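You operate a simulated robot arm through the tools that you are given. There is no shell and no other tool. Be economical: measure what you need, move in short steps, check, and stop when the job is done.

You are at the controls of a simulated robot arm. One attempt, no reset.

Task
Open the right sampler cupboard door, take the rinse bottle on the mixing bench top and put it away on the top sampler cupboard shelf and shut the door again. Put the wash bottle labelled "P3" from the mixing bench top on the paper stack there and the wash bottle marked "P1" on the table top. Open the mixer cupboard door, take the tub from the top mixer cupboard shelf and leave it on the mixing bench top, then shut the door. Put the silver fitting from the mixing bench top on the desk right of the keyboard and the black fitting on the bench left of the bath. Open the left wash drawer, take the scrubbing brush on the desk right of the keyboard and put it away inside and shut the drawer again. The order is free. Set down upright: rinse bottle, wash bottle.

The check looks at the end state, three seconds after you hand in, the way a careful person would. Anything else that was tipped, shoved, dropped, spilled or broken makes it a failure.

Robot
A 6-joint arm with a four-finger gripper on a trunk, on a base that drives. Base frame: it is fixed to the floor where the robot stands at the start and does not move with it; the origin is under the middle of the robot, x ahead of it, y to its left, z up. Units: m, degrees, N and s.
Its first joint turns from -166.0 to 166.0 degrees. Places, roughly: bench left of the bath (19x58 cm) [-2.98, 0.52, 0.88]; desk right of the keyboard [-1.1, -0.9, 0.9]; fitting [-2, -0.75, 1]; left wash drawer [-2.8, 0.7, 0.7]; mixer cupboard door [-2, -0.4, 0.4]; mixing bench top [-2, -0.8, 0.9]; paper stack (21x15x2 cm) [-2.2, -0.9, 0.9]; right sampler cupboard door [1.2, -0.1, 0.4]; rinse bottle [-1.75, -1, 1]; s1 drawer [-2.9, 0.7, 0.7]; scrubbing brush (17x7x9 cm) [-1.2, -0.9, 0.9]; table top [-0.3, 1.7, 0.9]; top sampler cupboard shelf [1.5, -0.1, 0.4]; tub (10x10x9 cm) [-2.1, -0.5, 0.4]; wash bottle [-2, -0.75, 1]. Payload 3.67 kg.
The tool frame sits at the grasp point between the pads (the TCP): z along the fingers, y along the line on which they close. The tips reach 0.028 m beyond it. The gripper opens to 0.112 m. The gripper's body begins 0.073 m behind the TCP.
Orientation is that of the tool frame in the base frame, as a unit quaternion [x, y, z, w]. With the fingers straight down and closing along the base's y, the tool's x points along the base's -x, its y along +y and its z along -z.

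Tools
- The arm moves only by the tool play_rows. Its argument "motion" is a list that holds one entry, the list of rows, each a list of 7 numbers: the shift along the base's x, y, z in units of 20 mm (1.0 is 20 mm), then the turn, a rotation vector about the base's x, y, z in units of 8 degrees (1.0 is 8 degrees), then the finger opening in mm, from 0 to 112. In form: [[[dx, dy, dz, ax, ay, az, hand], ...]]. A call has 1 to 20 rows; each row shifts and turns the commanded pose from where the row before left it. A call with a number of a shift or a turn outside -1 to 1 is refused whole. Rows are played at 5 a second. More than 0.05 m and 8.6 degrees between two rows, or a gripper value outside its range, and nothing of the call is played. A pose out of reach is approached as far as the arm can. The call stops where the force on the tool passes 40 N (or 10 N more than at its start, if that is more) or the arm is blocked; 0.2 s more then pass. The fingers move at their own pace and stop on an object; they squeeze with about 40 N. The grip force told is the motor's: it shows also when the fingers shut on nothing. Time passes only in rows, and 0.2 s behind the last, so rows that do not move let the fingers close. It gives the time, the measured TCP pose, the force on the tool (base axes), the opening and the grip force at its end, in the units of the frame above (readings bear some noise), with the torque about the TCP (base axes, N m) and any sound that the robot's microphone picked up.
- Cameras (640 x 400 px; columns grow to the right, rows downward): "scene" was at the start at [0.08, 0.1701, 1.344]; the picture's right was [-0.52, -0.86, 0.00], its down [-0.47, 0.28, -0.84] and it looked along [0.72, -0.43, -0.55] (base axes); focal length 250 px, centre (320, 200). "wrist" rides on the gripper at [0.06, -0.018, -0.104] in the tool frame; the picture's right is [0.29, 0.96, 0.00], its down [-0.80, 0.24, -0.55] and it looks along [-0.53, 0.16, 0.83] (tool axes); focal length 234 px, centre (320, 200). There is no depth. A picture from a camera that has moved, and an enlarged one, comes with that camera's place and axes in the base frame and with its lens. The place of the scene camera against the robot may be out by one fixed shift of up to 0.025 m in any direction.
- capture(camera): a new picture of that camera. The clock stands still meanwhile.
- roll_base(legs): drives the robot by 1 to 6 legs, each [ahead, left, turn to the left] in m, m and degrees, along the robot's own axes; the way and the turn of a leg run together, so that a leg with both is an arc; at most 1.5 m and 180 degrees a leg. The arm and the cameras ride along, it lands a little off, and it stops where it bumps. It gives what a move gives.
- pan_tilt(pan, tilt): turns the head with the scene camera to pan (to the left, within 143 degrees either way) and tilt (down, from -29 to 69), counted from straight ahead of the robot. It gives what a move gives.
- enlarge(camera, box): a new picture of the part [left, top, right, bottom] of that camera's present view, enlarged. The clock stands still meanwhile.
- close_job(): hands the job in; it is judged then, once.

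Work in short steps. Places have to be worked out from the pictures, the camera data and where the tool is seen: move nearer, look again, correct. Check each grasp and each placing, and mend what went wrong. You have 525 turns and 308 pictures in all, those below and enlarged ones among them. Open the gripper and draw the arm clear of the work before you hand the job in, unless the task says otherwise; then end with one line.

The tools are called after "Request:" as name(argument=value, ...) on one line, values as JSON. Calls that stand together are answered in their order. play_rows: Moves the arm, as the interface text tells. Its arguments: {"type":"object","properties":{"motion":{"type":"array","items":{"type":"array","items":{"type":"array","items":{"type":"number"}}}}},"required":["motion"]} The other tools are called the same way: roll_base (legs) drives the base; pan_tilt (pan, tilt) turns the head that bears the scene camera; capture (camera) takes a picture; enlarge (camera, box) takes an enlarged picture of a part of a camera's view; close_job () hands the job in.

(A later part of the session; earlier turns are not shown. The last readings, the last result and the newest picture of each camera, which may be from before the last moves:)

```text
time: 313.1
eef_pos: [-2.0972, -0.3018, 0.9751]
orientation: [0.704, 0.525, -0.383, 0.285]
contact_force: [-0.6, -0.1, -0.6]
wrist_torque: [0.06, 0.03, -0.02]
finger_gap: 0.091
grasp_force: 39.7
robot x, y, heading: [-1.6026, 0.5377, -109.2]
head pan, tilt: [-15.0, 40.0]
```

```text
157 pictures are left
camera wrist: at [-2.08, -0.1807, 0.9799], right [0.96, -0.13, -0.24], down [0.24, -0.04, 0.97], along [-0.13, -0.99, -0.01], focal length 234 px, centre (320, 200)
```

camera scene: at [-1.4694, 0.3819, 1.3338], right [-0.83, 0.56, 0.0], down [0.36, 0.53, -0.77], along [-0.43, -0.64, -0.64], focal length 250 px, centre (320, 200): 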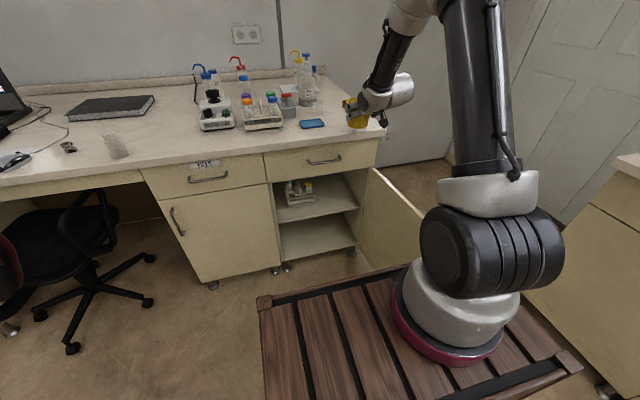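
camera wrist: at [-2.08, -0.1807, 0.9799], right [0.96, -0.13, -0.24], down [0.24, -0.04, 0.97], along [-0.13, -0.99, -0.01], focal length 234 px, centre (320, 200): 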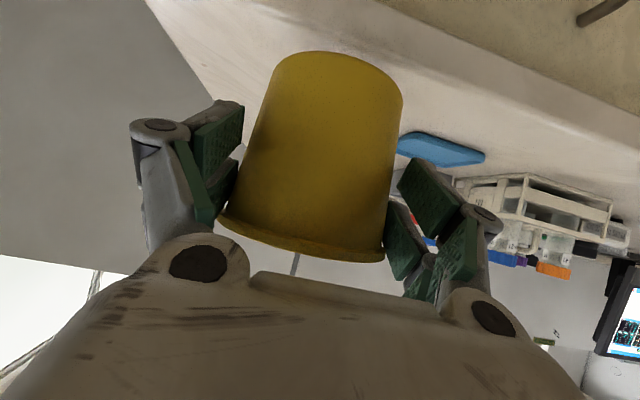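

Lined up with the free spot. Drive ahead 0.1 m, then finish with the arm.

Request:
roll_base(legs=[[0.1, 0, 0]])

Request:
play_rows(motion=[[[-0.16, -0.47, 0, 0, 0, 0, 60], [-0.16, -0.47, 0, 0, 0, 0, 60], [-0.16, -0.47, 0, 0, 0, 0, 60], [-0.16, -0.47, 0, 0, 0, 0, 60]]])

Request:
capture(camera="wrist")

Request:
enlarge(camera="scene", box=[260, 50, 460, 200])

```text
time: 314.3
eef_pos: [-2.1296, -0.3942, 0.9756]
orientation: [0.705, 0.524, -0.384, 0.284]
contact_force: [0.1, 0.3, -1.1]
wrist_torque: [0.02, -0.01, 0.02]
finger_gap: 0.0914
grasp_force: 39.4
robot x, y, heading: [-1.6327, 0.4461, -109.0]
head pan, tilt: [-15.0, 40.0]
```

```text
time: 315.3
eef_pos: [-2.1438, -0.4323, 0.9748]
orientation: [0.706, 0.523, -0.383, 0.284]
contact_force: [-0.4, -0.6, -1.0]
wrist_torque: [0.02, -0.03, 0.03]
finger_gap: 0.091
grasp_force: 40.0
robot x, y, heading: [-1.6371, 0.4493, -109.1]
head pan, tilt: [-15.0, 40.0]
```

```text
156 pictures are left
camera wrist: at [-2.1263, -0.3124, 0.9801], right [0.96, -0.13, -0.24], down [0.24, -0.04, 0.97], along [-0.13, -0.99, -0.01], focal length 234 px, centre (320, 200)
```

wrist: 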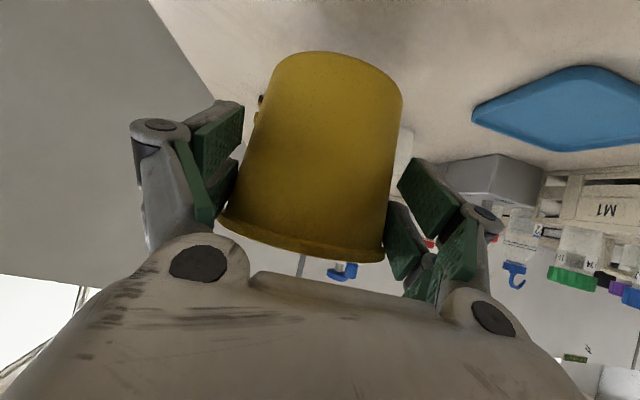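

```text
2.67 times, centred on (360, 125) of scene
camera zoom: at [-1.5023, 0.2868, 1.3338], right [-0.83, 0.56, 0.0], down [0.36, 0.53, -0.77], along [-0.43, -0.64, -0.64], focal length 666 px, centre (213, 400)
```

zoom: 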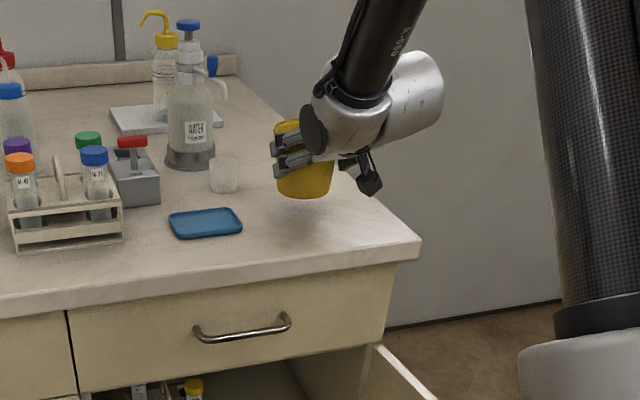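

Tub hovers over the free spot. Lower to contact.

Request:
play_rows(motion=[[[0, 0, -0.7, 0, 0, 0, 60], [0, 0, -0.6, 0, 0, 0, 60], [0, 0, -0.3, 0, 0, 0, 60], [0, 0, -0.2, 0, 0, 0, 60]]])

```text
time: 316.3
eef_pos: [-2.1427, -0.4335, 0.9418]
orientation: [0.705, 0.523, -0.385, 0.285]
contact_force: [0.8, 2.2, 11.5]
wrist_torque: [-0.28, -0.34, 0.05]
finger_gap: 0.0911
grasp_force: 39.4
robot x, y, heading: [-1.6346, 0.4429, -109.0]
head pan, tilt: [-15.0, 40.0]
```

Contact. Release and back straight off.

Request:
play_rows(motion=[[[0, 0, 0, 0, 0, 0, 112], [0, 0, 0, 0, 0, 0, 112], [0.1, 0.3, 0.15, 0, 0, 0, 112], [0.16, 0.5, 0.3, 0, 0, 0, 112]]])

Request:
roll_base(legs=[[-0.2, 0, 0]])

Request:
capture(camera="scene")

```text
time: 317.3
eef_pos: [-2.1385, -0.4188, 0.9479]
orientation: [0.705, 0.524, -0.384, 0.284]
contact_force: [0.9, -0.4, -0.6]
wrist_torque: [-0.01, -0.02, 0.01]
finger_gap: 0.1118
grasp_force: 0.0
robot x, y, heading: [-1.6326, 0.4435, -109.2]
head pan, tilt: [-15.0, 40.0]
```

```text
time: 318.9
eef_pos: [-2.0742, -0.227, 0.9502]
orientation: [0.706, 0.524, -0.383, 0.284]
contact_force: [-0.3, -0.7, 0.4]
wrist_torque: [-0.01, 0.0, -0.04]
finger_gap: 0.112
grasp_force: 0.1
robot x, y, heading: [-1.5715, 0.6351, -109.2]
head pan, tilt: [-15.0, 40.0]
```

```text
154 pictures are left
camera scene: at [-1.4374, 0.4755, 1.3338], right [-0.83, 0.56, 0.0], down [0.36, 0.53, -0.77], along [-0.43, -0.63, -0.64], focal length 250 px, centre (320, 200)
```

scene: 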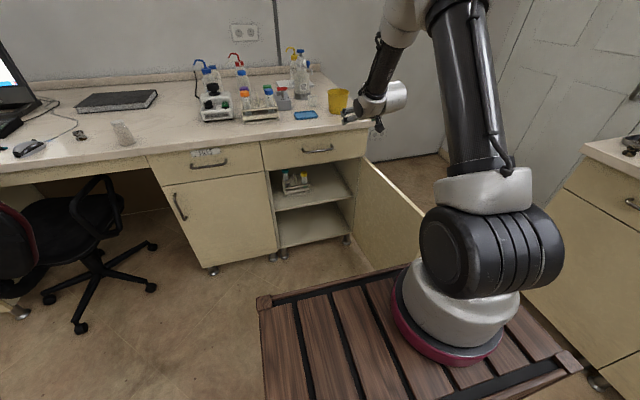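

Tub is on the bench. Now close the mixer door: straighten the tool and go round to the door's outer side.

Request:
play_rows(motion=[[[0.2, 0.6, 0.5, 0, 0, 0, 60], [0.2, 0.6, 0.5, 0.9455, -0.3256, 0, 0], [0.2, 0.6, 0.5, 0.9455, -0.3256, 0, 0], [0.2, 0.6, 0, 0.9455, -0.3256, 0, 0], [0.2, 0.6, 0, 0.9455, -0.3256, 0, 0], [0.2, 0.6, 0, 0.9455, -0.3256, 0, 0], [0.2, 0.6, 0, 0.9455, -0.3256, 0, 0], [0.2, 0.6, 0, 0.9455, -0.3256, 0, 0], [0.2, 0.6, 0, 0.25, -0.09, 0, 0], [0.2, 0.6, 0, 0, 0, 0, 0], [0.2, 0.6, 0, 0, 0, 0, 0]]])

Request:
capture(camera="wrist")

```text
time: 321.3
eef_pos: [-2.0301, -0.1119, 0.9775]
orientation: [0.799, 0.59, -0.047, 0.109]
contact_force: [0.2, -0.3, -0.1]
wrist_torque: [0.01, -0.01, -0.02]
finger_gap: 0.0
grasp_force: 35.5
out of reach, approached as far as the arm can: row 4, 5, 8, 9
robot x, y, heading: [-1.5725, 0.6399, -109.2]
head pan, tilt: [-15.0, 40.0]
```

```text
153 pictures are left
camera wrist: at [-2.0355, -0.0273, 1.0625], right [1.0, 0.0, 0.05], down [-0.04, -0.68, 0.73], along [0.04, -0.73, -0.68], focal length 234 px, centre (320, 200)
```

wrist: 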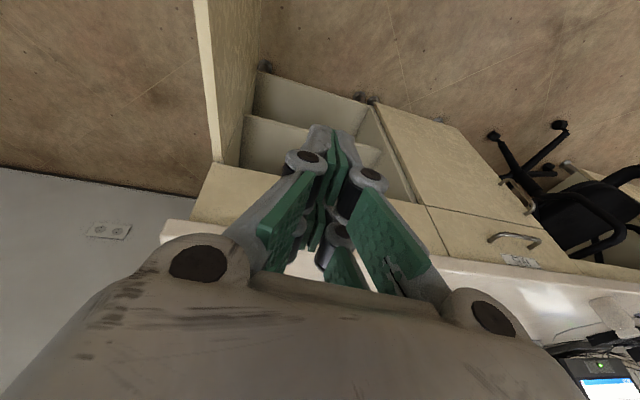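

Level the tool, cross above the door to its outer side (p≈−2.1, q≈−0.66), then descend.

Request:
play_rows(motion=[[[-0.9, 0.9, 0, 0.82, 0.19, 0, 0], [-0.9, 0.9, 0, 0.82, 0.19, 0, 0], [-0.9, 0.9, 0, 0, 0, 0, 0], [-0.9, 0.9, 0, 0, 0, 0, 0], [-0.9, 0.9, 0, 0, 0, 0, 0], [-0.9, 0.9, 0, 0, 0, 0, 0], [-0.9, 0.9, 0, 0, 0, 0, 0], [-0.9, 0.9, 0, 0, 0, 0, 0], [-0.9, 0.9, 0, 0, 0, 0, 0], [-0.9, 0.9, 0, 0, 0, 0, 0], [0, 0, -1, 0, 0, 0, 0], [0, 0, -1, 0, 0, 0, 0], [0, 0, -1, 0, 0, 0, 0], [0, 0, -1, 0, 0, 0, 0], [0, 0, -1, 0, 0, 0, 0], [0, 0, -1, 0, 0, 0, 0]]])

Request:
capture(camera="wrist")

```text
time: 324.7
eef_pos: [-2.184, 0.0533, 0.843]
orientation: [0.799, 0.592, -0.034, 0.104]
contact_force: [-0.2, 1.1, 0.7]
wrist_torque: [-0.02, -0.01, -0.05]
finger_gap: 0.0
grasp_force: 35.8
out of reach, approached as far as the arm can: row 1, 2
robot x, y, heading: [-1.5721, 0.6357, -109.0]
head pan, tilt: [-15.0, 40.0]
```

```text
152 pictures are left
camera wrist: at [-2.1913, 0.1356, 0.9307], right [1.0, 0.0, 0.07], down [-0.05, -0.7, 0.71], along [0.05, -0.71, -0.7], focal length 234 px, centre (320, 200)
```

wrist: 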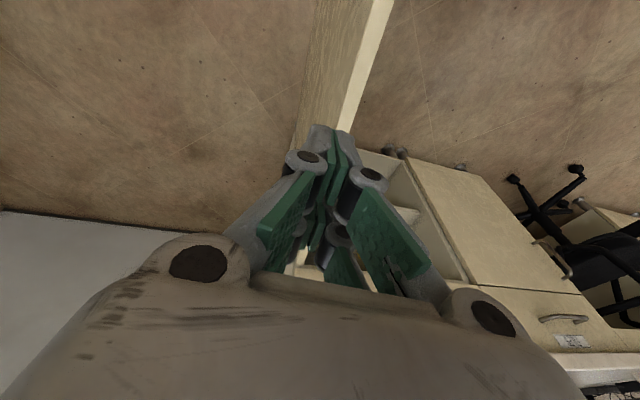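

Door's outer face is ~3 cm to the left. I shift 3 cm right and descend to 0.64.

Request:
play_rows(motion=[[[-0.95, 0.3, 0, 0, 0, 0, 0], [-0.95, 0.3, 0, 0.8, 0.1, 0, 0], [0, 0, -1, 0.7, 0.1, 0, 0], [0, 0, -1, 0, 0, 0, 0], [0, 0, -1, 0, 0, 0, 0], [0, 0, -1, 0, 0, 0, 0], [0, 0, -1, 0, 0, 0, 0], [0, 0, -1, 0, 0, 0, 0], [0, 0, -1, 0, 0, 0, 0], [0, 0, -1, 0, 0, 0, 0], [0, 0, -1, 0, 0, 0, 0], [0, 0, -1, 0, 0, 0, 0]]])

Request:
capture(camera="wrist")

Request:
capture(camera="scene")

```text
time: 327.3
eef_pos: [-2.2051, 0.0643, 0.6473]
orientation: [0.802, 0.592, -0.019, 0.078]
contact_force: [-1.0, 0.5, 0.0]
wrist_torque: [-0.04, 0.02, -0.01]
finger_gap: 0.0002
grasp_force: 35.8
out of reach, approached as far as the arm can: row 2, 3
robot x, y, heading: [-1.5733, 0.635, -108.9]
head pan, tilt: [-15.0, 40.0]
```

```text
151 pictures are left
camera wrist: at [-2.2112, 0.1424, 0.7391], right [1.0, 0.0, 0.06], down [-0.04, -0.74, 0.67], along [0.04, -0.67, -0.74], focal length 234 px, centre (320, 200)
```

wrist: 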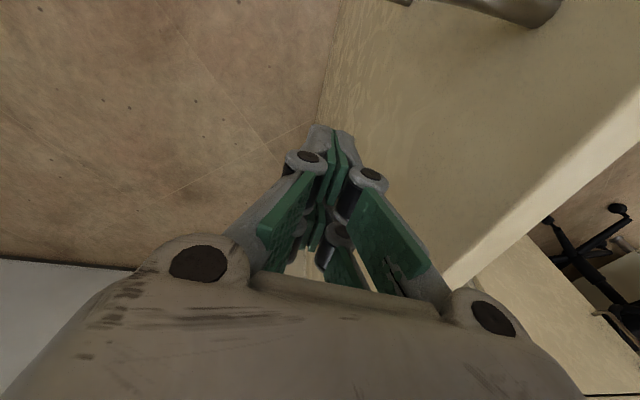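

```text
150 pictures are left
camera scene: at [-1.4374, 0.4756, 1.3338], right [-0.83, 0.56, 0.0], down [0.36, 0.53, -0.77], along [-0.43, -0.63, -0.64], focal length 250 px, centre (320, 200)
```

scene: 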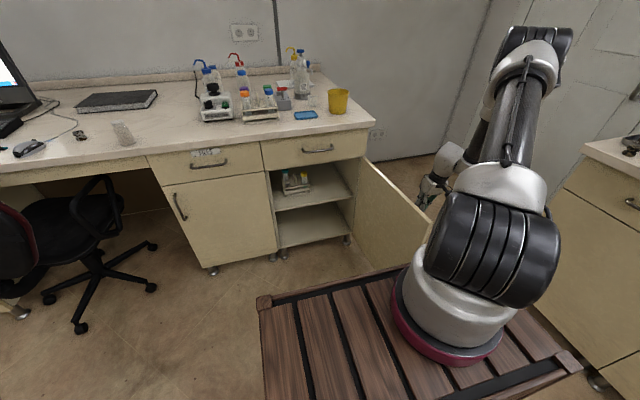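

Fingers are outside the door. Sweep it closed along the arc.

Request:
play_rows(motion=[[[0.76, -0.05, 0, 0, 0, 0, 0], [0.76, -0.05, 0, 0, 0, 0, 0], [0.76, -0.05, 0, 0, 0, 0, 0], [0.76, -0.05, 0, 0, 0, 0, 0], [0.74, -0.185, 0, 0, 0, 0, 0], [0.74, -0.185, 0, 0, 0, 0, 0], [0.74, -0.185, 0, 0, 0, 0, 0], [0.74, -0.185, 0, 0, 0, 0, 0], [0.7, -0.31, 0, 0, 0, 0, 0], [0.7, -0.31, 0, 0, 0, 0, 0], [0.7, -0.31, 0, 0, 0, 0, 0], [0.7, -0.31, 0, 0, 0, 0, 0], [0.63, -0.43, 0, 0, 0, 0, 0], [0.63, -0.43, 0, 0, 0, 0, 0], [0.63, -0.43, 0, 0, 0, 0, 0], [0.63, -0.43, 0, 0, 0, 0, 0]]])

Request:
capture(camera="scene")

```text
time: 330.7
eef_pos: [-1.979, -0.0122, 0.6469]
orientation: [0.803, 0.591, -0.019, 0.077]
contact_force: [-0.8, 0.2, -0.4]
wrist_torque: [0.03, 0.0, 0.0]
finger_gap: 0.0
grasp_force: 35.9
robot x, y, heading: [-1.5695, 0.6323, -108.9]
head pan, tilt: [-15.0, 40.0]
```

```text
149 pictures are left
camera scene: at [-1.4375, 0.4755, 1.3338], right [-0.83, 0.56, 0.0], down [0.36, 0.53, -0.77], along [-0.43, -0.63, -0.64], focal length 250 px, centre (320, 200)
```

scene: 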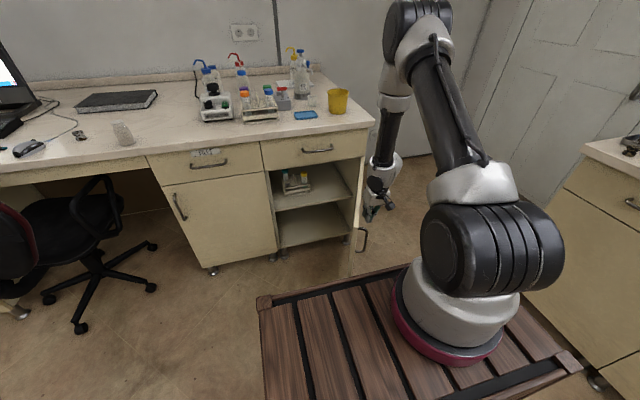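

Door follows. Continue.

Request:
play_rows(motion=[[[0.55, -0.53, 0, 0, 0, 0, 0], [0.55, -0.53, 0, 0, 0, 0, 0], [0.55, -0.53, 0, 0, 0, 0, 0], [0.55, -0.53, 0, 0, 0, 0, 0], [0.45, -0.62, 0, 0, 0, 0, 0], [0.45, -0.62, 0, 0, 0, 0, 0], [0.45, -0.62, 0, 0, 0, 0, 0], [0.45, -0.62, 0, 0, 0, 0, 0], [0.33, -0.685, 0, 0, 0, 0, 0], [0.33, -0.685, 0, 0, 0, 0, 0], [0.33, -0.685, 0, 0, 0, 0, 0], [0.33, -0.685, 0, 0, 0, 0, 0], [0.21, -0.73, 0, 0, 0, 0, 0], [0.21, -0.73, 0, 0, 0, 0, 0], [0.21, -0.73, 0, 0, 0, 0, 0], [0.21, -0.73, 0, 0, 0, 0, 0]]])

Request:
capture(camera="scene")

Request:
capture(camera="wrist")

```text
time: 334.1
eef_pos: [-1.8564, -0.2174, 0.6475]
orientation: [0.802, 0.592, -0.019, 0.078]
contact_force: [0.4, 0.4, 0.1]
wrist_torque: [0.02, -0.02, 0.04]
finger_gap: 0.0001
grasp_force: 35.2
robot x, y, heading: [-1.5701, 0.6375, -108.9]
head pan, tilt: [-15.0, 40.0]
```

```text
148 pictures are left
camera scene: at [-1.4374, 0.4755, 1.3338], right [-0.83, 0.56, 0.0], down [0.36, 0.53, -0.77], along [-0.43, -0.63, -0.64], focal length 250 px, centre (320, 200)
```

scene: 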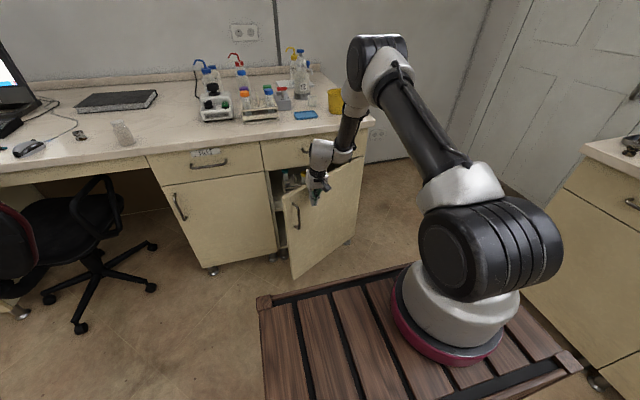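

```text
147 pictures are left
camera wrist: at [-1.8623, -0.1403, 0.7387], right [1.0, 0.0, 0.06], down [-0.04, -0.74, 0.67], along [0.04, -0.67, -0.74], focal length 234 px, centre (320, 200)
```

wrist: 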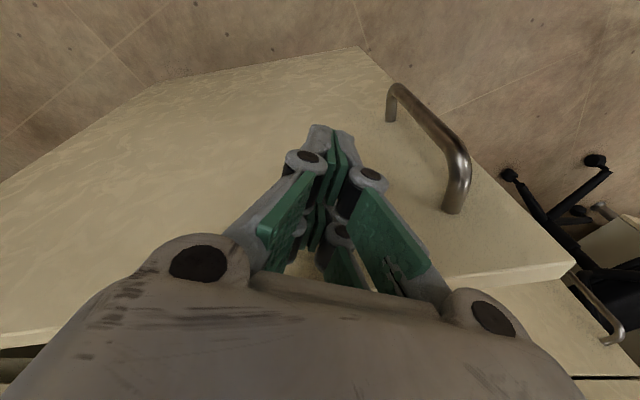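

Door ≈30°. Continue, tilting the tips forward for wrist clearance.

Request:
play_rows(motion=[[[0.08, -0.7, 0, -0.6, 0.2, 0, 0], [0.08, -0.7, 0, -0.6, 0.2, 0, 0], [0.0, -0.7, 0, -0.9455, 0.3256, 0, 0], [-0.1, -0.6, 0, -0.9455, 0.3256, 0, 0], [-0.1, -0.5, 0, -0.9455, 0.3256, 0, 0]]])

Request:
capture(camera="scene")

Request:
capture(camera="wrist")

```text
time: 335.3
eef_pos: [-1.8641, -0.2964, 0.6659]
orientation: [0.772, 0.587, -0.148, 0.196]
contact_force: [-0.3, 0.4, 0.5]
wrist_torque: [-0.04, 0.0, 0.02]
finger_gap: 0.0002
grasp_force: 35.6
out of reach, approached as far as the arm can: row 2, 3, 4, 5
robot x, y, heading: [-1.568, 0.6344, -108.9]
head pan, tilt: [-15.0, 40.0]
```

```text
146 pictures are left
camera scene: at [-1.4375, 0.4754, 1.3338], right [-0.83, 0.56, 0.0], down [0.36, 0.53, -0.77], along [-0.43, -0.63, -0.64], focal length 250 px, centre (320, 200)
```

scene: 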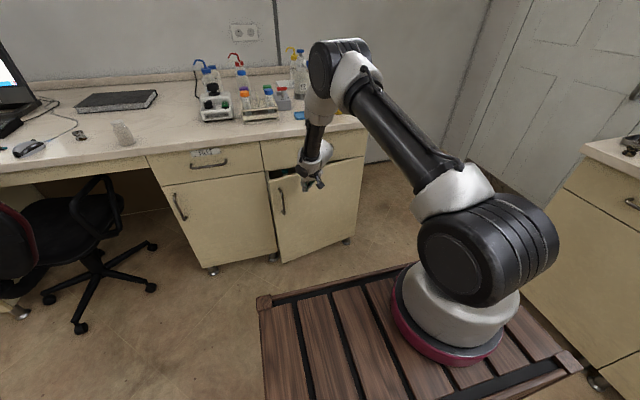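

```text
145 pictures are left
camera wrist: at [-1.8665, -0.1923, 0.7254], right [1.0, 0.02, -0.01], down [0.02, -0.47, 0.88], along [0.01, -0.88, -0.47], focal length 234 px, centre (320, 200)
```

wrist: 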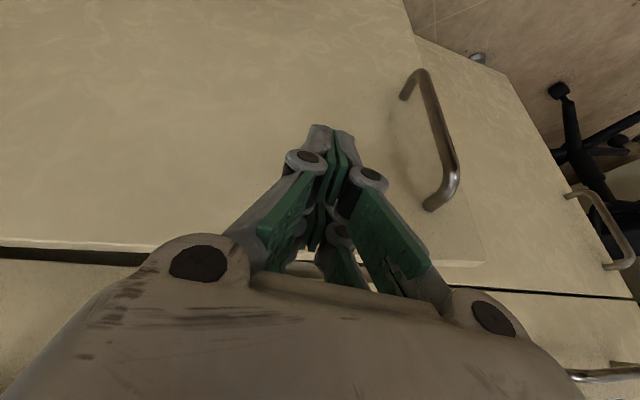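

Door ≈10° open. Continue pushing with the tips while pitching further.

Request:
play_rows(motion=[[[-0.15, -0.5, -0.5, -0.9455, 0.3256, 0, 0], [-0.15, -0.5, -0.5, -0.9455, 0.3256, 0, 0], [-0.15, -0.5, -0.5, -0.5, 0.15, 0, 0], [-0.15, -0.5, -0.3, 0, 0, 0, 0], [-0.15, -0.5, 0, 0, 0, 0, 0]]])

Request:
capture(camera="wrist")

```text
time: 336.5
eef_pos: [-1.879, -0.3498, 0.6286]
orientation: [0.718, 0.565, -0.286, 0.289]
contact_force: [0.7, -0.7, 0.3]
wrist_torque: [-0.01, -0.01, 0.0]
finger_gap: 0.0
grasp_force: 36.2
robot x, y, heading: [-1.5687, 0.6324, -109.1]
head pan, tilt: [-15.0, 40.0]
```

```text
144 pictures are left
camera wrist: at [-1.876, -0.2301, 0.651], right [0.99, 0.0, -0.12], down [0.12, -0.15, 0.98], along [-0.02, -0.99, -0.15], focal length 234 px, centre (320, 200)
```

wrist: 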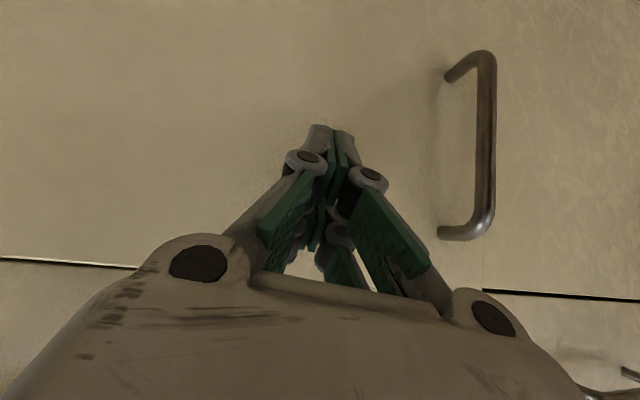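

Almost closed. Push until firm contact.

Request:
play_rows(motion=[[[-0.1, -0.3, 0, 0, 0, 0, 0], [-0.1, -0.3, 0, 0, 0, 0, 0], [-0.1, -0.3, 0, 0, 0, 0, 0], [-0.1, -0.3, 0, 0, 0, 0, 0], [-0.1, -0.3, 0, 0, 0, 0, 0], [-0.1, -0.3, 0, 0, 0, 0, 0]]])

Request:
enlarge(camera="scene", box=[140, 130, 400, 290])

```text
time: 337.9
eef_pos: [-1.8893, -0.3816, 0.6271]
orientation: [0.72, 0.565, -0.283, 0.286]
contact_force: [4.8, 14.5, 7.5]
wrist_torque: [-0.23, 0.09, -0.07]
finger_gap: 0.0002
grasp_force: 35.7
robot x, y, heading: [-1.5701, 0.6333, -109.2]
head pan, tilt: [-15.0, 40.0]
stopped in row 6: the force on the tool passed its limit at 45 N (the readings are from after the stop); the commanded pose is now the measured one
```

```text
2.46 times, centred on (270, 210) of scene
camera zoom: at [-1.437, 0.4766, 1.3339], right [-0.83, 0.56, 0.0], down [0.36, 0.53, -0.77], along [-0.43, -0.63, -0.64], focal length 615 px, centre (443, 175)
```

zoom: 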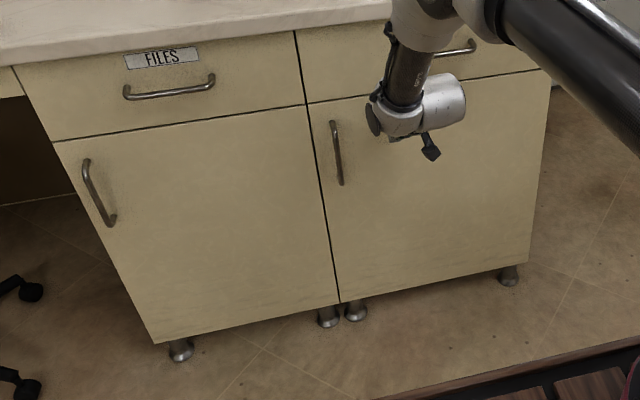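

The door is flush shut. Next the bottles: back off, straighten the tool and raise it.

Request:
roll_base(legs=[[-0.15, 0, 0]])

Request:
play_rows(motion=[[[0.1, 0.3, 1, 0, 0, 0, 0], [0.1, 0.3, 1, 0, 0, 0, 0], [0.1, 0.3, 1, 0.9455, -0.3256, 0, 80], [0.1, 0.3, 1, 0.9455, -0.3256, 0, 80], [0.1, 0.3, 1, 0.9455, -0.3256, 0, 80], [0.1, 0.3, 1, 0.9455, -0.3256, 0, 80], [0.1, 0.3, 1, 0.9455, -0.3256, 0, 80], [0.1, 0.3, 1, 0.9, -0.31, 0, 80], [0.1, 0.3, 1, 0, 0, 0, 80], [0.1, 0.3, 1, 0, 0, 0, 80], [0.1, 0.3, 1, 0, 0, 0, 80], [0.1, 0.3, 1, 0, 0, 0, 80], [0.1, 0.3, 1, 0, 0, 0, 80], [0.1, 0.3, 1, 0, 0, 0, 80], [0.1, 0.3, 1, 0, 0, 0, 80], [0.1, 0.3, 1, 0, 0, 0, 80], [0.1, 0.3, 1, 0, 0, 0, 80], [0.1, 0.3, 1, 0, 0, 0, 80], [0.1, 0.3, 1, 0, 0, 0, 80], [0.1, 0.3, 1, 0, 0, 0, 80]]])

```text
time: 339.3
eef_pos: [-1.8393, -0.2399, 0.6271]
orientation: [0.72, 0.565, -0.283, 0.287]
contact_force: [-0.9, 0.4, 0.3]
wrist_torque: [-0.01, 0.02, 0.04]
finger_gap: 0.0002
grasp_force: 35.5
robot x, y, heading: [-1.5182, 0.7752, -109.2]
head pan, tilt: [-15.0, 40.0]
```

```text
time: 343.5
eef_pos: [-1.8329, -0.1411, 0.9967]
orientation: [0.797, 0.585, -0.092, 0.12]
contact_force: [-0.4, 0.0, -0.7]
wrist_torque: [0.03, 0.01, 0.03]
finger_gap: 0.0802
grasp_force: 0.1
out of reach, approached as far as the arm can: row 4, 5, 6, 7
robot x, y, heading: [-1.5193, 0.779, -108.8]
head pan, tilt: [-15.0, 40.0]
```

Request:
play_rows(motion=[[[0.3, 0.9, 0.3, 0, 0, 0, 80], [0.3, 0.9, 0.3, 0, 0, 0, 80], [0.3, 0.9, 0.3, 0.72, 0, 0, 80], [0.3, 0.9, 1, 0.72, 0, 0, 80], [0.3, 0.9, 1, 0.72, 0, 0, 80], [0.3, 0.9, 1, 0, 0, 0, 80], [0.3, 0.9, 1, 0, 0, 0, 80], [0.3, 0.9, 1, 0, 0, 0, 80], [0, 0, 1, 0, 0, 0, 80], [0, 0, 1, 0, 0, 0, 80], [0, 0, 1, 0, 0, 0, 80]]])

```text
time: 345.9
eef_pos: [-1.7856, 0.001, 1.1757]
orientation: [0.805, 0.593, -0.003, -0.001]
contact_force: [0.1, -0.1, 0.2]
wrist_torque: [-0.01, 0.0, 0.01]
finger_gap: 0.0799
grasp_force: 0.1
robot x, y, heading: [-1.5199, 0.7737, -109.0]
head pan, tilt: [-15.0, 40.0]
```

Tool vertical, high. Drive nearer to view the bottles with the wrist camera.

Request:
roll_base(legs=[[0, 0.24, 0], [0.45, 0, 0]])

Request:
capture(camera="wrist")

Request:
pan_tilt(pan=-5, tilt=35)

Request:
capture(camera="scene")

```text
time: 350.0
eef_pos: [-1.7012, -0.4999, 1.1758]
orientation: [0.804, 0.595, -0.003, -0.001]
contact_force: [0.3, 0.5, 0.5]
wrist_torque: [0.01, 0.01, 0.04]
finger_gap: 0.08
grasp_force: 0.1
robot x, y, heading: [-1.4388, 0.2726, -108.9]
head pan, tilt: [-15.0, 40.0]
```

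```text
142 pictures are left
camera wrist: at [-1.7011, -0.4377, 1.2778], right [1.0, -0.01, -0.01], down [0.0, -0.83, 0.56], along [-0.01, -0.56, -0.83], focal length 234 px, centre (320, 200)
```

wrist: 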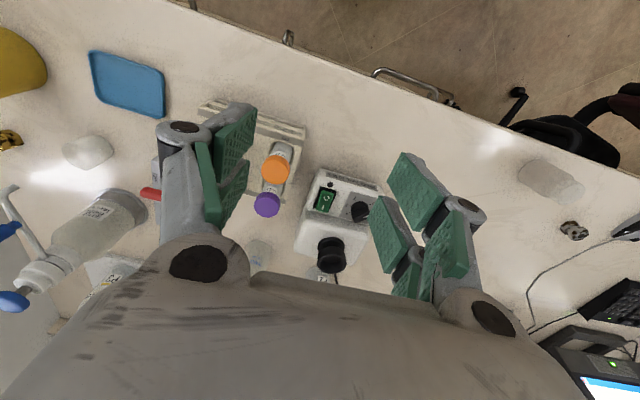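

```text
time: 350.7
eef_pos: [-1.701, -0.5009, 1.1765]
orientation: [0.803, 0.595, -0.004, -0.002]
contact_force: [-0.1, 0.4, -0.9]
wrist_torque: [-0.01, -0.01, 0.02]
finger_gap: 0.0801
grasp_force: 0.1
robot x, y, heading: [-1.4375, 0.2773, -109.0]
head pan, tilt: [-5.0, 35.0]
```

```text
141 pictures are left
camera scene: at [-1.2928, 0.1074, 1.3413], right [-0.91, 0.41, 0.0], down [0.23, 0.52, -0.82], along [-0.33, -0.75, -0.57], focal length 250 px, centre (320, 200)
```

scene: 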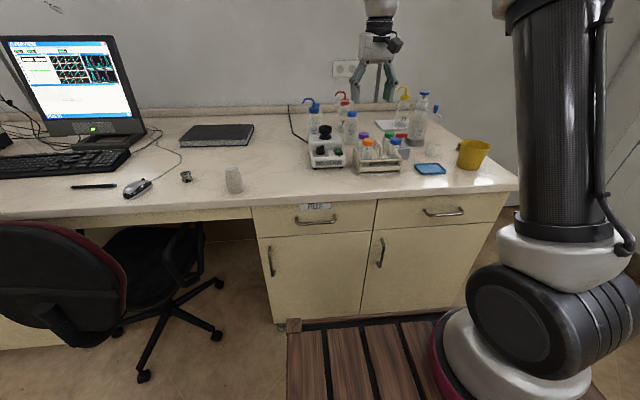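

Zoom the scene view on the bottle group.

Request:
enlarge(camera="scene", box=[270, 80, 450, 190])

```text
3.56 times, centred on (360, 135) of scene
camera zoom: at [-1.2928, 0.1074, 1.3413], right [-0.91, 0.41, 0.0], down [0.23, 0.52, -0.82], along [-0.33, -0.75, -0.57], focal length 889 px, centre (178, 431)
```

zoom: 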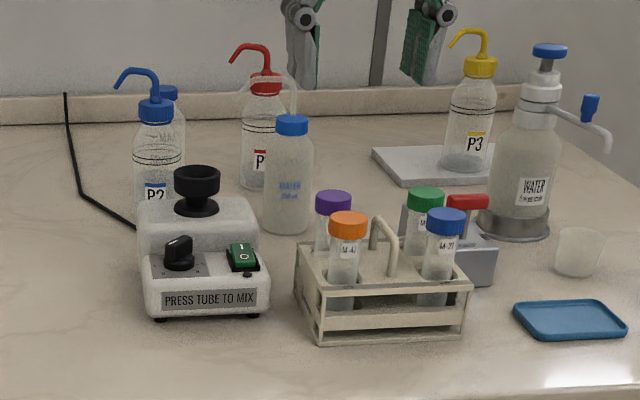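

Estimated positions: P1 (red) ≈(-1.888,-0.99), rinse ≈(-1.754,-1.01), P2 just before it. I take P1 first: turn the tool 90° (fingers closing front-to-back) and drive close.

Request:
play_rows(motion=[[[0, 0, 0.5, 0, 0, 1, 90], [0, 0, 0.5, 0, 0, 1, 90], [0, 0, 0, 0, 0, 1, 90], [0, 0, 0, 0, 0, 1, 90], [0, 0, 0, 0, 0, 1, 90], [0, 0, 0, 0, 0, 1, 90], [0, 0, 0, 0, 0, 1, 90], [0, 0, 0, 0, 0, 1, 90], [0, 0, 0, 0, 0, 1, 90], [0, 0, 0, 0, 0, 1, 90], [0, 0, 0, 0, 0, 1, 90], [0, 0, 0, 0, 0, 0.25, 90]]])

Request:
roll_base(legs=[[0.345, -0.02, 0]])

Request:
capture(camera="wrist")

```text
time: 353.3
eef_pos: [-1.7005, -0.5006, 1.1959]
orientation: [0.148, 0.989, -0.004, 0.002]
contact_force: [0.1, -0.1, 1.0]
wrist_torque: [-0.02, 0.01, 0.0]
finger_gap: 0.0901
grasp_force: 0.1
robot x, y, heading: [-1.4344, 0.2739, -108.6]
head pan, tilt: [-5.0, 35.0]
```

```text
time: 355.6
eef_pos: [-1.8331, -0.8232, 1.1958]
orientation: [0.149, 0.989, -0.002, 0.002]
contact_force: [-0.1, -1.1, 0.1]
wrist_torque: [0.02, 0.0, 0.01]
finger_gap: 0.0899
grasp_force: 0.1
robot x, y, heading: [-1.5684, -0.0461, -108.9]
head pan, tilt: [-5.0, 35.0]
```

```text
139 pictures are left
camera wrist: at [-1.8972, -0.8222, 1.2978], right [0.01, 1.0, -0.01], down [0.83, 0.0, 0.56], along [0.56, -0.01, -0.83], focal length 234 px, centre (320, 200)
```

wrist: 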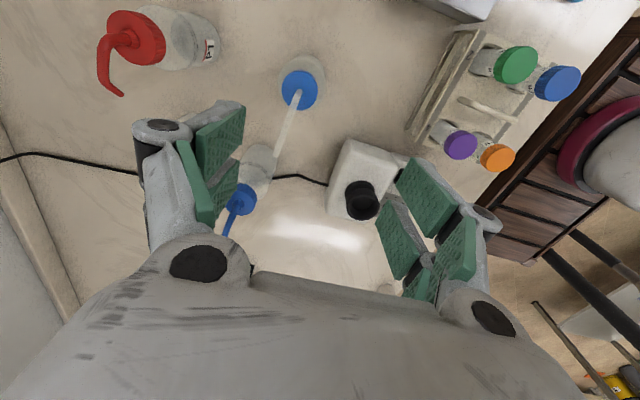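

The red bottle's label reads P1; its cap is at ≈(-1.902,-1.0). I move over it.

Request:
roll_base(legs=[[0.012, 0, 0]])

Request:
play_rows(motion=[[[-0.38, -0.95, 0, 0, 0, -0.3, 90], [-0.38, -0.95, 0, 0, 0, -0.3, 90], [-0.38, -0.95, 0, 0, 0, -0.3, 90], [-0.38, -0.95, 0, 0, 0, 0, 90], [-0.38, -0.95, -0.2, 0, 0, 0, 90], [-0.38, -0.95, -0.4, 0, 0, 0, 90], [-0.38, -0.95, -0.4, 0, 0, 0, 90], [-0.38, -0.95, -0.5, 0, 0, 0, 90], [-0.38, -0.95, -0.5, 0, 0, 0, 90]]])

Request:
capture(camera="wrist")

```text
time: 356.3
eef_pos: [-1.837, -0.8354, 1.1951]
orientation: [0.148, 0.989, -0.001, 0.003]
contact_force: [0.2, -0.1, -0.3]
wrist_torque: [-0.01, 0.01, -0.02]
finger_gap: 0.0902
grasp_force: 0.1
robot x, y, heading: [-1.5696, -0.0586, -108.7]
head pan, tilt: [-5.0, 35.0]
```

```text
time: 358.3
eef_pos: [-1.9033, -0.9912, 1.1494]
orientation: [0.211, 0.978, -0.002, 0.002]
contact_force: [0.3, 1.6, 0.6]
wrist_torque: [-0.03, 0.03, -0.01]
finger_gap: 0.09
grasp_force: 0.0
out of reach, approached as far as the arm can: row 9
robot x, y, heading: [-1.5739, -0.0564, -108.7]
head pan, tilt: [-5.0, 35.0]
```

```text
138 pictures are left
camera wrist: at [-1.9675, -0.9826, 1.2516], right [0.13, 0.99, -0.01], down [0.82, -0.11, 0.56], along [0.55, -0.08, -0.83], focal length 234 px, centre (320, 200)
```

wrist: 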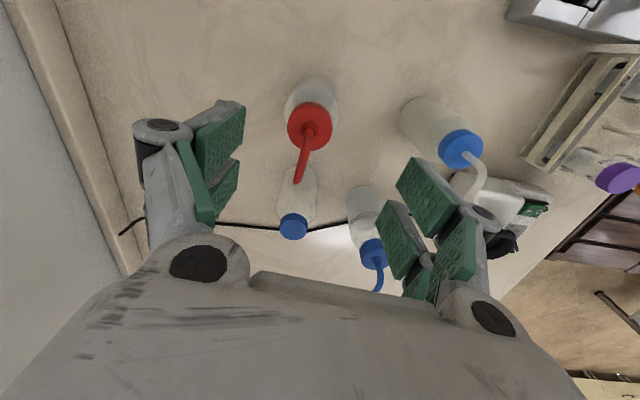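

Centred over P1. Descend to its cap.

Request:
play_rows(motion=[[[-0.1, -0.3, -1, 0, 0, 0, 90], [0, -0.2, -1, 0, 0, 0, 90], [0, -0.05, -1, 0, 0, 0, 90], [0, 0, -1, 0, 0, 0, 90]]])

Request:
capture(camera="wrist")

Request:
enlarge(camera="scene", box=[270, 40, 450, 150])

```text
time: 359.3
eef_pos: [-1.9065, -1.0021, 1.0685]
orientation: [0.209, 0.978, -0.004, 0.001]
contact_force: [0.1, 0.1, 0.2]
wrist_torque: [0.01, -0.01, -0.01]
finger_gap: 0.0903
grasp_force: 0.1
robot x, y, heading: [-1.5766, -0.0589, -108.6]
head pan, tilt: [-5.0, 35.0]
```

```text
137 pictures are left
camera wrist: at [-1.9695, -0.9938, 1.1711], right [0.13, 0.99, -0.01], down [0.82, -0.1, 0.56], along [0.55, -0.08, -0.83], focal length 234 px, centre (320, 200)
```

wrist: 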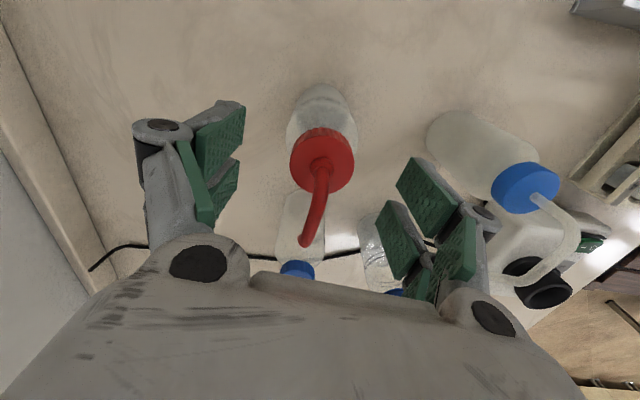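

```text
3.56 times, centred on (360, 95) of scene
camera zoom: at [-1.4284, -0.2263, 1.3414], right [-0.91, 0.41, 0.0], down [0.23, 0.52, -0.82], along [-0.33, -0.75, -0.57], focal length 889 px, centre (178, 573)
```

zoom: 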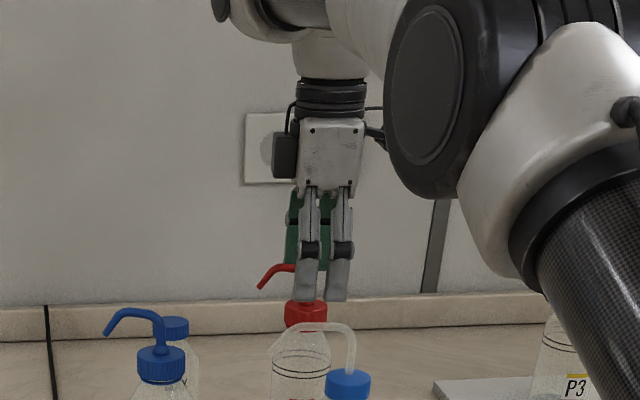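

Nozzle passes between the fingers. Lower 4 cm and grip the cap.

Request:
play_rows(motion=[[[0, 0, -1, 0, 0, 0, 90], [0, 0, -1, 0, 0, 0, 80], [0, 0, 0, 0, 0, 0, 20], [0, 0, 0, 0, 0, 0, 20], [0, 0, 0, 0, 0, 0, 20]]])

Request:
capture(camera="wrist")

```text
time: 360.5
eef_pos: [-1.9056, -1.0027, 1.0292]
orientation: [0.21, 0.978, -0.003, 0.002]
contact_force: [0.9, 0.1, 4.4]
wrist_torque: [0.08, -0.04, -0.02]
finger_gap: 0.0419
grasp_force: 39.7
robot x, y, heading: [-1.5751, -0.0605, -109.1]
head pan, tilt: [-5.0, 35.0]
```

```text
135 pictures are left
camera wrist: at [-1.9691, -0.9932, 1.1316], right [0.13, 0.99, -0.01], down [0.82, -0.1, 0.56], along [0.55, -0.08, -0.83], focal length 234 px, centre (320, 200)
```

wrist: 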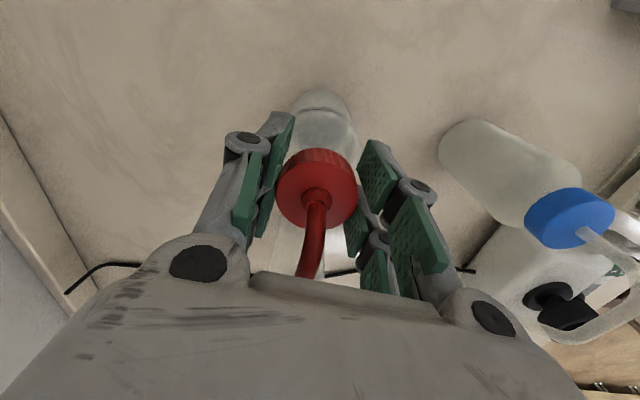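

P1 gripped (42 mm). Lift 10 cm, then move right, away from behind the WATER bottle.

Request:
play_rows(motion=[[[0, 0, 0.6, 0, 0, 0, 20], [0, 0, 1, 0, 0, 0, 20], [0, 0, 1, 0, 0, 0, 20], [0, 0, 1, 0, 0, 0, 20], [0, 0, 1, 0, 0, 0, 20], [-0.95, 0.33, 0, 0, 0, 0, 20], [-0.95, 0.33, 0, 0, 0, 0, 20], [-0.95, 0.33, 0, 0, 0, 0, 20], [-0.95, 0.33, 0, 0, 0, 0, 20], [-0.95, 0.33, 0, 0, 0, 0, 20], [-0.95, 0.33, 0, 0, 0, 0, 20]]])

Request:
capture(camera="wrist")

Request:
capture(camera="scene")

```text
time: 362.9
eef_pos: [-2.0185, -0.9639, 1.1234]
orientation: [0.21, 0.978, -0.003, 0.002]
contact_force: [1.0, -0.2, -1.1]
wrist_torque: [0.0, 0.07, -0.04]
finger_gap: 0.0412
grasp_force: 39.9
robot x, y, heading: [-1.5748, -0.0595, -108.8]
head pan, tilt: [-5.0, 35.0]
```

```text
134 pictures are left
camera wrist: at [-2.0816, -0.9549, 1.2243], right [0.13, 0.99, -0.01], down [0.82, -0.1, 0.56], along [0.55, -0.08, -0.83], focal length 234 px, centre (320, 200)
```

wrist: 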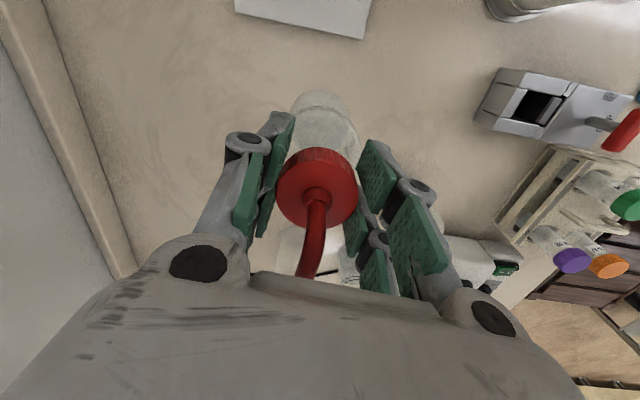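

```text
133 pictures are left
camera scene: at [-1.4282, -0.2264, 1.3413], right [-0.91, 0.4, 0.0], down [0.23, 0.52, -0.82], along [-0.33, -0.75, -0.57], focal length 250 px, centre (320, 200)
```

scene: 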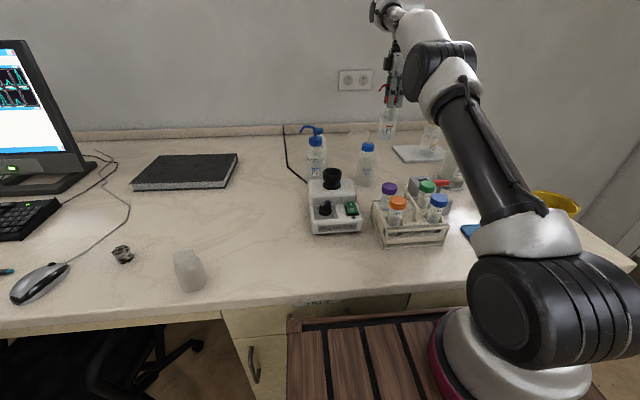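

Clear of WATER. Rise while retreating toward the robot.

Request:
play_rows(motion=[[[0.16, 0.47, 0.8, 0, 0, 0, 20], [0.16, 0.47, 0.8, 0, 0, 0, 20], [0.16, 0.47, 0.8, 0, 0, 0, 20], [0.16, 0.47, 1, 0, 0, 0, 20], [0.16, 0.47, 1, 0, 0, 0, 20], [0.16, 0.47, 1, 0, 0, 0, 20], [0.3, 0.9, 1, 0, 0, 0, 20], [0.3, 0.9, 1, 0, 0, 0, 20], [0.3, 0.9, 1, 0, 0, 0, 20], [0.3, 0.9, 0.5, 0, 0, 0, 20], [0.3, 0.9, 0, 0, 0, 0, 20], [0.3, 0.9, 0, 0, 0, 0, 20], [0.3, 0.9, 0, 0, 0, 0, 20], [0.3, 0.9, 0, 0, 0, 0, 20]]])

Request:
capture(camera="scene")

```text
time: 365.9
eef_pos: [-1.9522, -0.7621, 1.299]
orientation: [0.21, 0.978, -0.002, 0.003]
contact_force: [-0.4, -0.6, -1.6]
wrist_torque: [0.02, -0.02, 0.01]
finger_gap: 0.041
grasp_force: 40.1
robot x, y, heading: [-1.5748, -0.0535, -108.9]
head pan, tilt: [-5.0, 35.0]
```

```text
132 pictures are left
camera scene: at [-1.4286, -0.2267, 1.3413], right [-0.91, 0.41, 0.0], down [0.23, 0.52, -0.82], along [-0.33, -0.75, -0.57], focal length 250 px, centre (320, 200)
```

scene: 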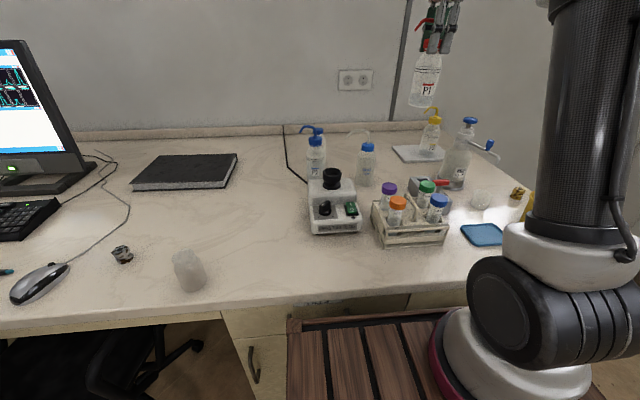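

P1 is high and free. Back off, shift, and turn to face the table.

Request:
roll_base(legs=[[-0.5, 0, 0], [0, 0.35, 0], [0, 0, 180]])

Request:
pan_tilt(pan=0, tilt=30)

Request:
capture(camera="scene")

```text
time: 378.1
eef_pos: [-0.6996, 1.0057, 1.3001]
orientation: [0.978, -0.208, -0.002, -0.002]
contact_force: [0.7, -0.8, -1.3]
wrist_torque: [-0.01, 0.01, -0.01]
finger_gap: 0.0392
grasp_force: 40.1
robot x, y, heading: [-1.077, 0.2994, 71.2]
head pan, tilt: [-5.0, 35.0]
```

```text
time: 378.7
eef_pos: [-0.6992, 1.006, 1.299]
orientation: [0.978, -0.209, -0.002, -0.002]
contact_force: [0.1, -0.5, -2.1]
wrist_torque: [-0.02, 0.02, 0.0]
finger_gap: 0.0393
grasp_force: 40.5
robot x, y, heading: [-1.0751, 0.2996, 71.2]
head pan, tilt: [0.0, 30.0]
```

```text
131 pictures are left
camera scene: at [-1.2616, 0.4745, 1.3491], right [0.95, -0.32, 0.0], down [-0.16, -0.47, -0.87], along [0.28, 0.82, -0.5], focal length 250 px, centre (320, 200)
```

scene: 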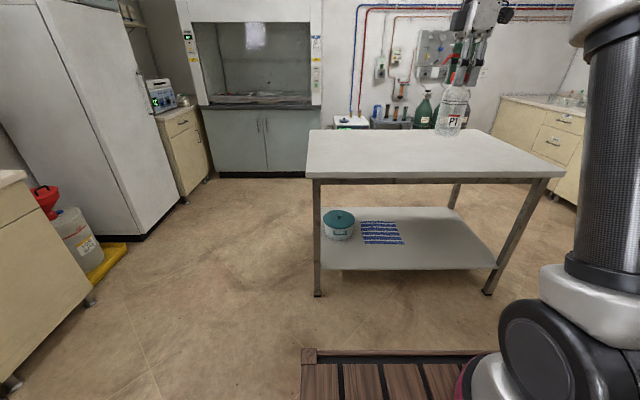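

Table's near edge is at q≈1.0, width p −1.41…−0.34. Drive ahead 0.46 m so the bottle is over the table.

Request:
roll_base(legs=[[0.46, 0, 0]])

Request:
capture(camera="wrist")

Request:
pan_tilt(pan=-20, tilt=30)

Request:
capture(camera="scene")

```text
time: 381.5
eef_pos: [-0.5527, 1.4416, 1.2988]
orientation: [0.978, -0.209, -0.002, -0.003]
contact_force: [-0.2, -0.1, -1.3]
wrist_torque: [0.01, 0.01, -0.07]
finger_gap: 0.0387
grasp_force: 40.0
robot x, y, heading: [-0.9271, 0.7358, 71.6]
head pan, tilt: [0.0, 30.0]
```

```text
130 pictures are left
camera wrist: at [-0.4901, 1.4334, 1.4015], right [-0.13, -0.99, -0.01], down [-0.82, 0.1, 0.56], along [-0.55, 0.08, -0.83], focal length 234 px, centre (320, 200)
```

wrist: 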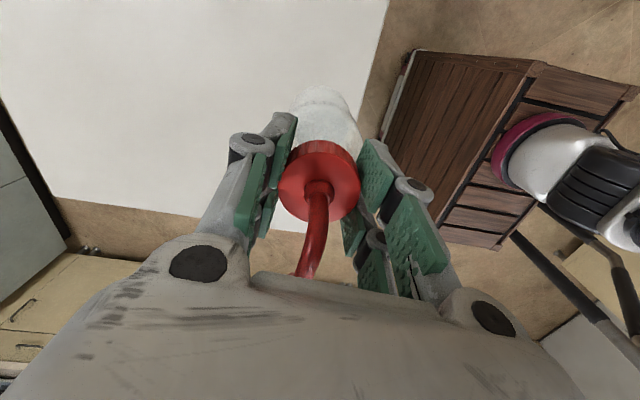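

```text
time: 382.3
eef_pos: [-0.5515, 1.4413, 1.2997]
orientation: [0.978, -0.209, -0.003, -0.002]
contact_force: [-0.1, -0.5, -2.1]
wrist_torque: [0.01, -0.03, 0.0]
finger_gap: 0.0386
grasp_force: 39.8
robot x, y, heading: [-0.927, 0.7358, 71.2]
head pan, tilt: [-20.0, 30.0]
```

```text
129 pictures are left
camera scene: at [-1.0861, 0.8962, 1.3491], right [0.78, -0.62, 0.0], down [-0.31, -0.39, -0.87], along [0.54, 0.68, -0.5], focal length 250 px, centre (320, 200)
```

scene: 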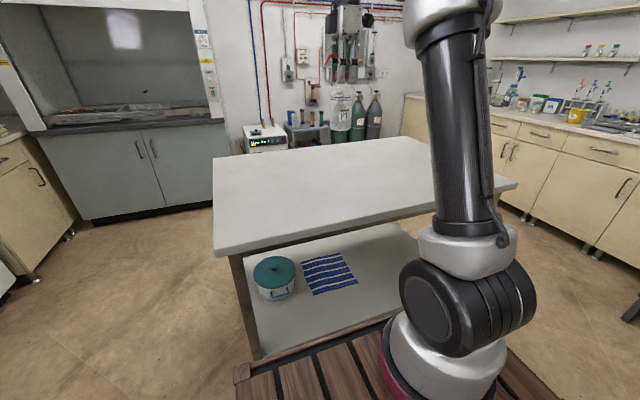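

Bottle is over the table. Move 8 cm further in and lower.

Request:
play_rows(motion=[[[0.33, 0.95, 0, 0, 0, 0, 15], [0.33, 0.95, 0, 0, 0, 0, 15], [0.33, 0.95, -0.5, 0, 0, 0, 15], [0.33, 0.95, -1, 0, 0, 0, 15], [0, 0, -1, 0, 0, 0, 15], [0, 0, -1, 0, 0, 0, 15], [0, 0, -1, 0, 0, 0, 15], [0, 0, -1, 0, 0, 0, 15], [0, 0, -1, 0, 0, 0, 15], [0, 0, -1, 0, 0, 0, 15], [0, 0, -1, 0, 0, 0, 15], [0, 0, -1, 0, 0, 0, 15]]])

Request:
capture(camera="wrist")

Request:
capture(camera="scene")

```text
time: 384.9
eef_pos: [-0.5263, 1.5177, 1.1091]
orientation: [0.978, -0.209, -0.002, -0.004]
contact_force: [-0.2, -0.1, -0.6]
wrist_torque: [0.02, -0.05, 0.01]
finger_gap: 0.0383
grasp_force: 40.1
robot x, y, heading: [-0.9287, 0.7371, 71.2]
head pan, tilt: [-20.0, 30.0]
```

```text
128 pictures are left
camera wrist: at [-0.4645, 1.5096, 1.2114], right [-0.13, -0.99, -0.01], down [-0.82, 0.1, 0.56], along [-0.55, 0.08, -0.83], focal length 234 px, centre (320, 200)
```

wrist: 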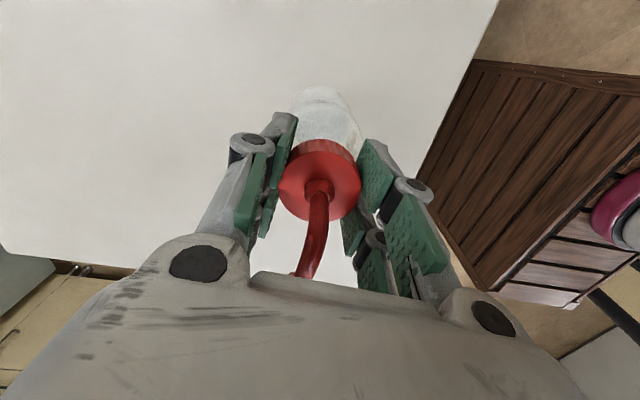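

```text
127 pictures are left
camera scene: at [-1.0861, 0.8961, 1.3492], right [0.78, -0.63, 0.0], down [-0.31, -0.39, -0.87], along [0.54, 0.68, -0.5], focal length 250 px, centre (320, 200)
```

scene: 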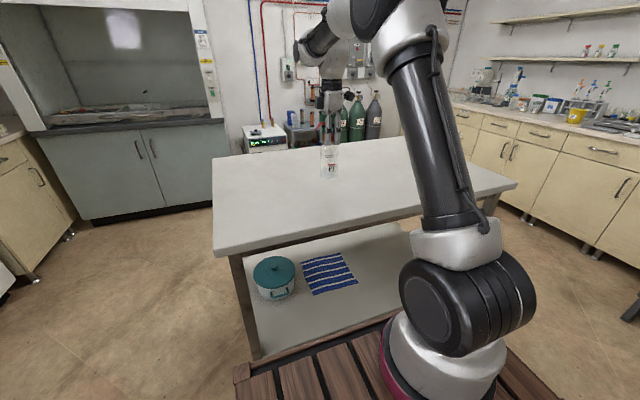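

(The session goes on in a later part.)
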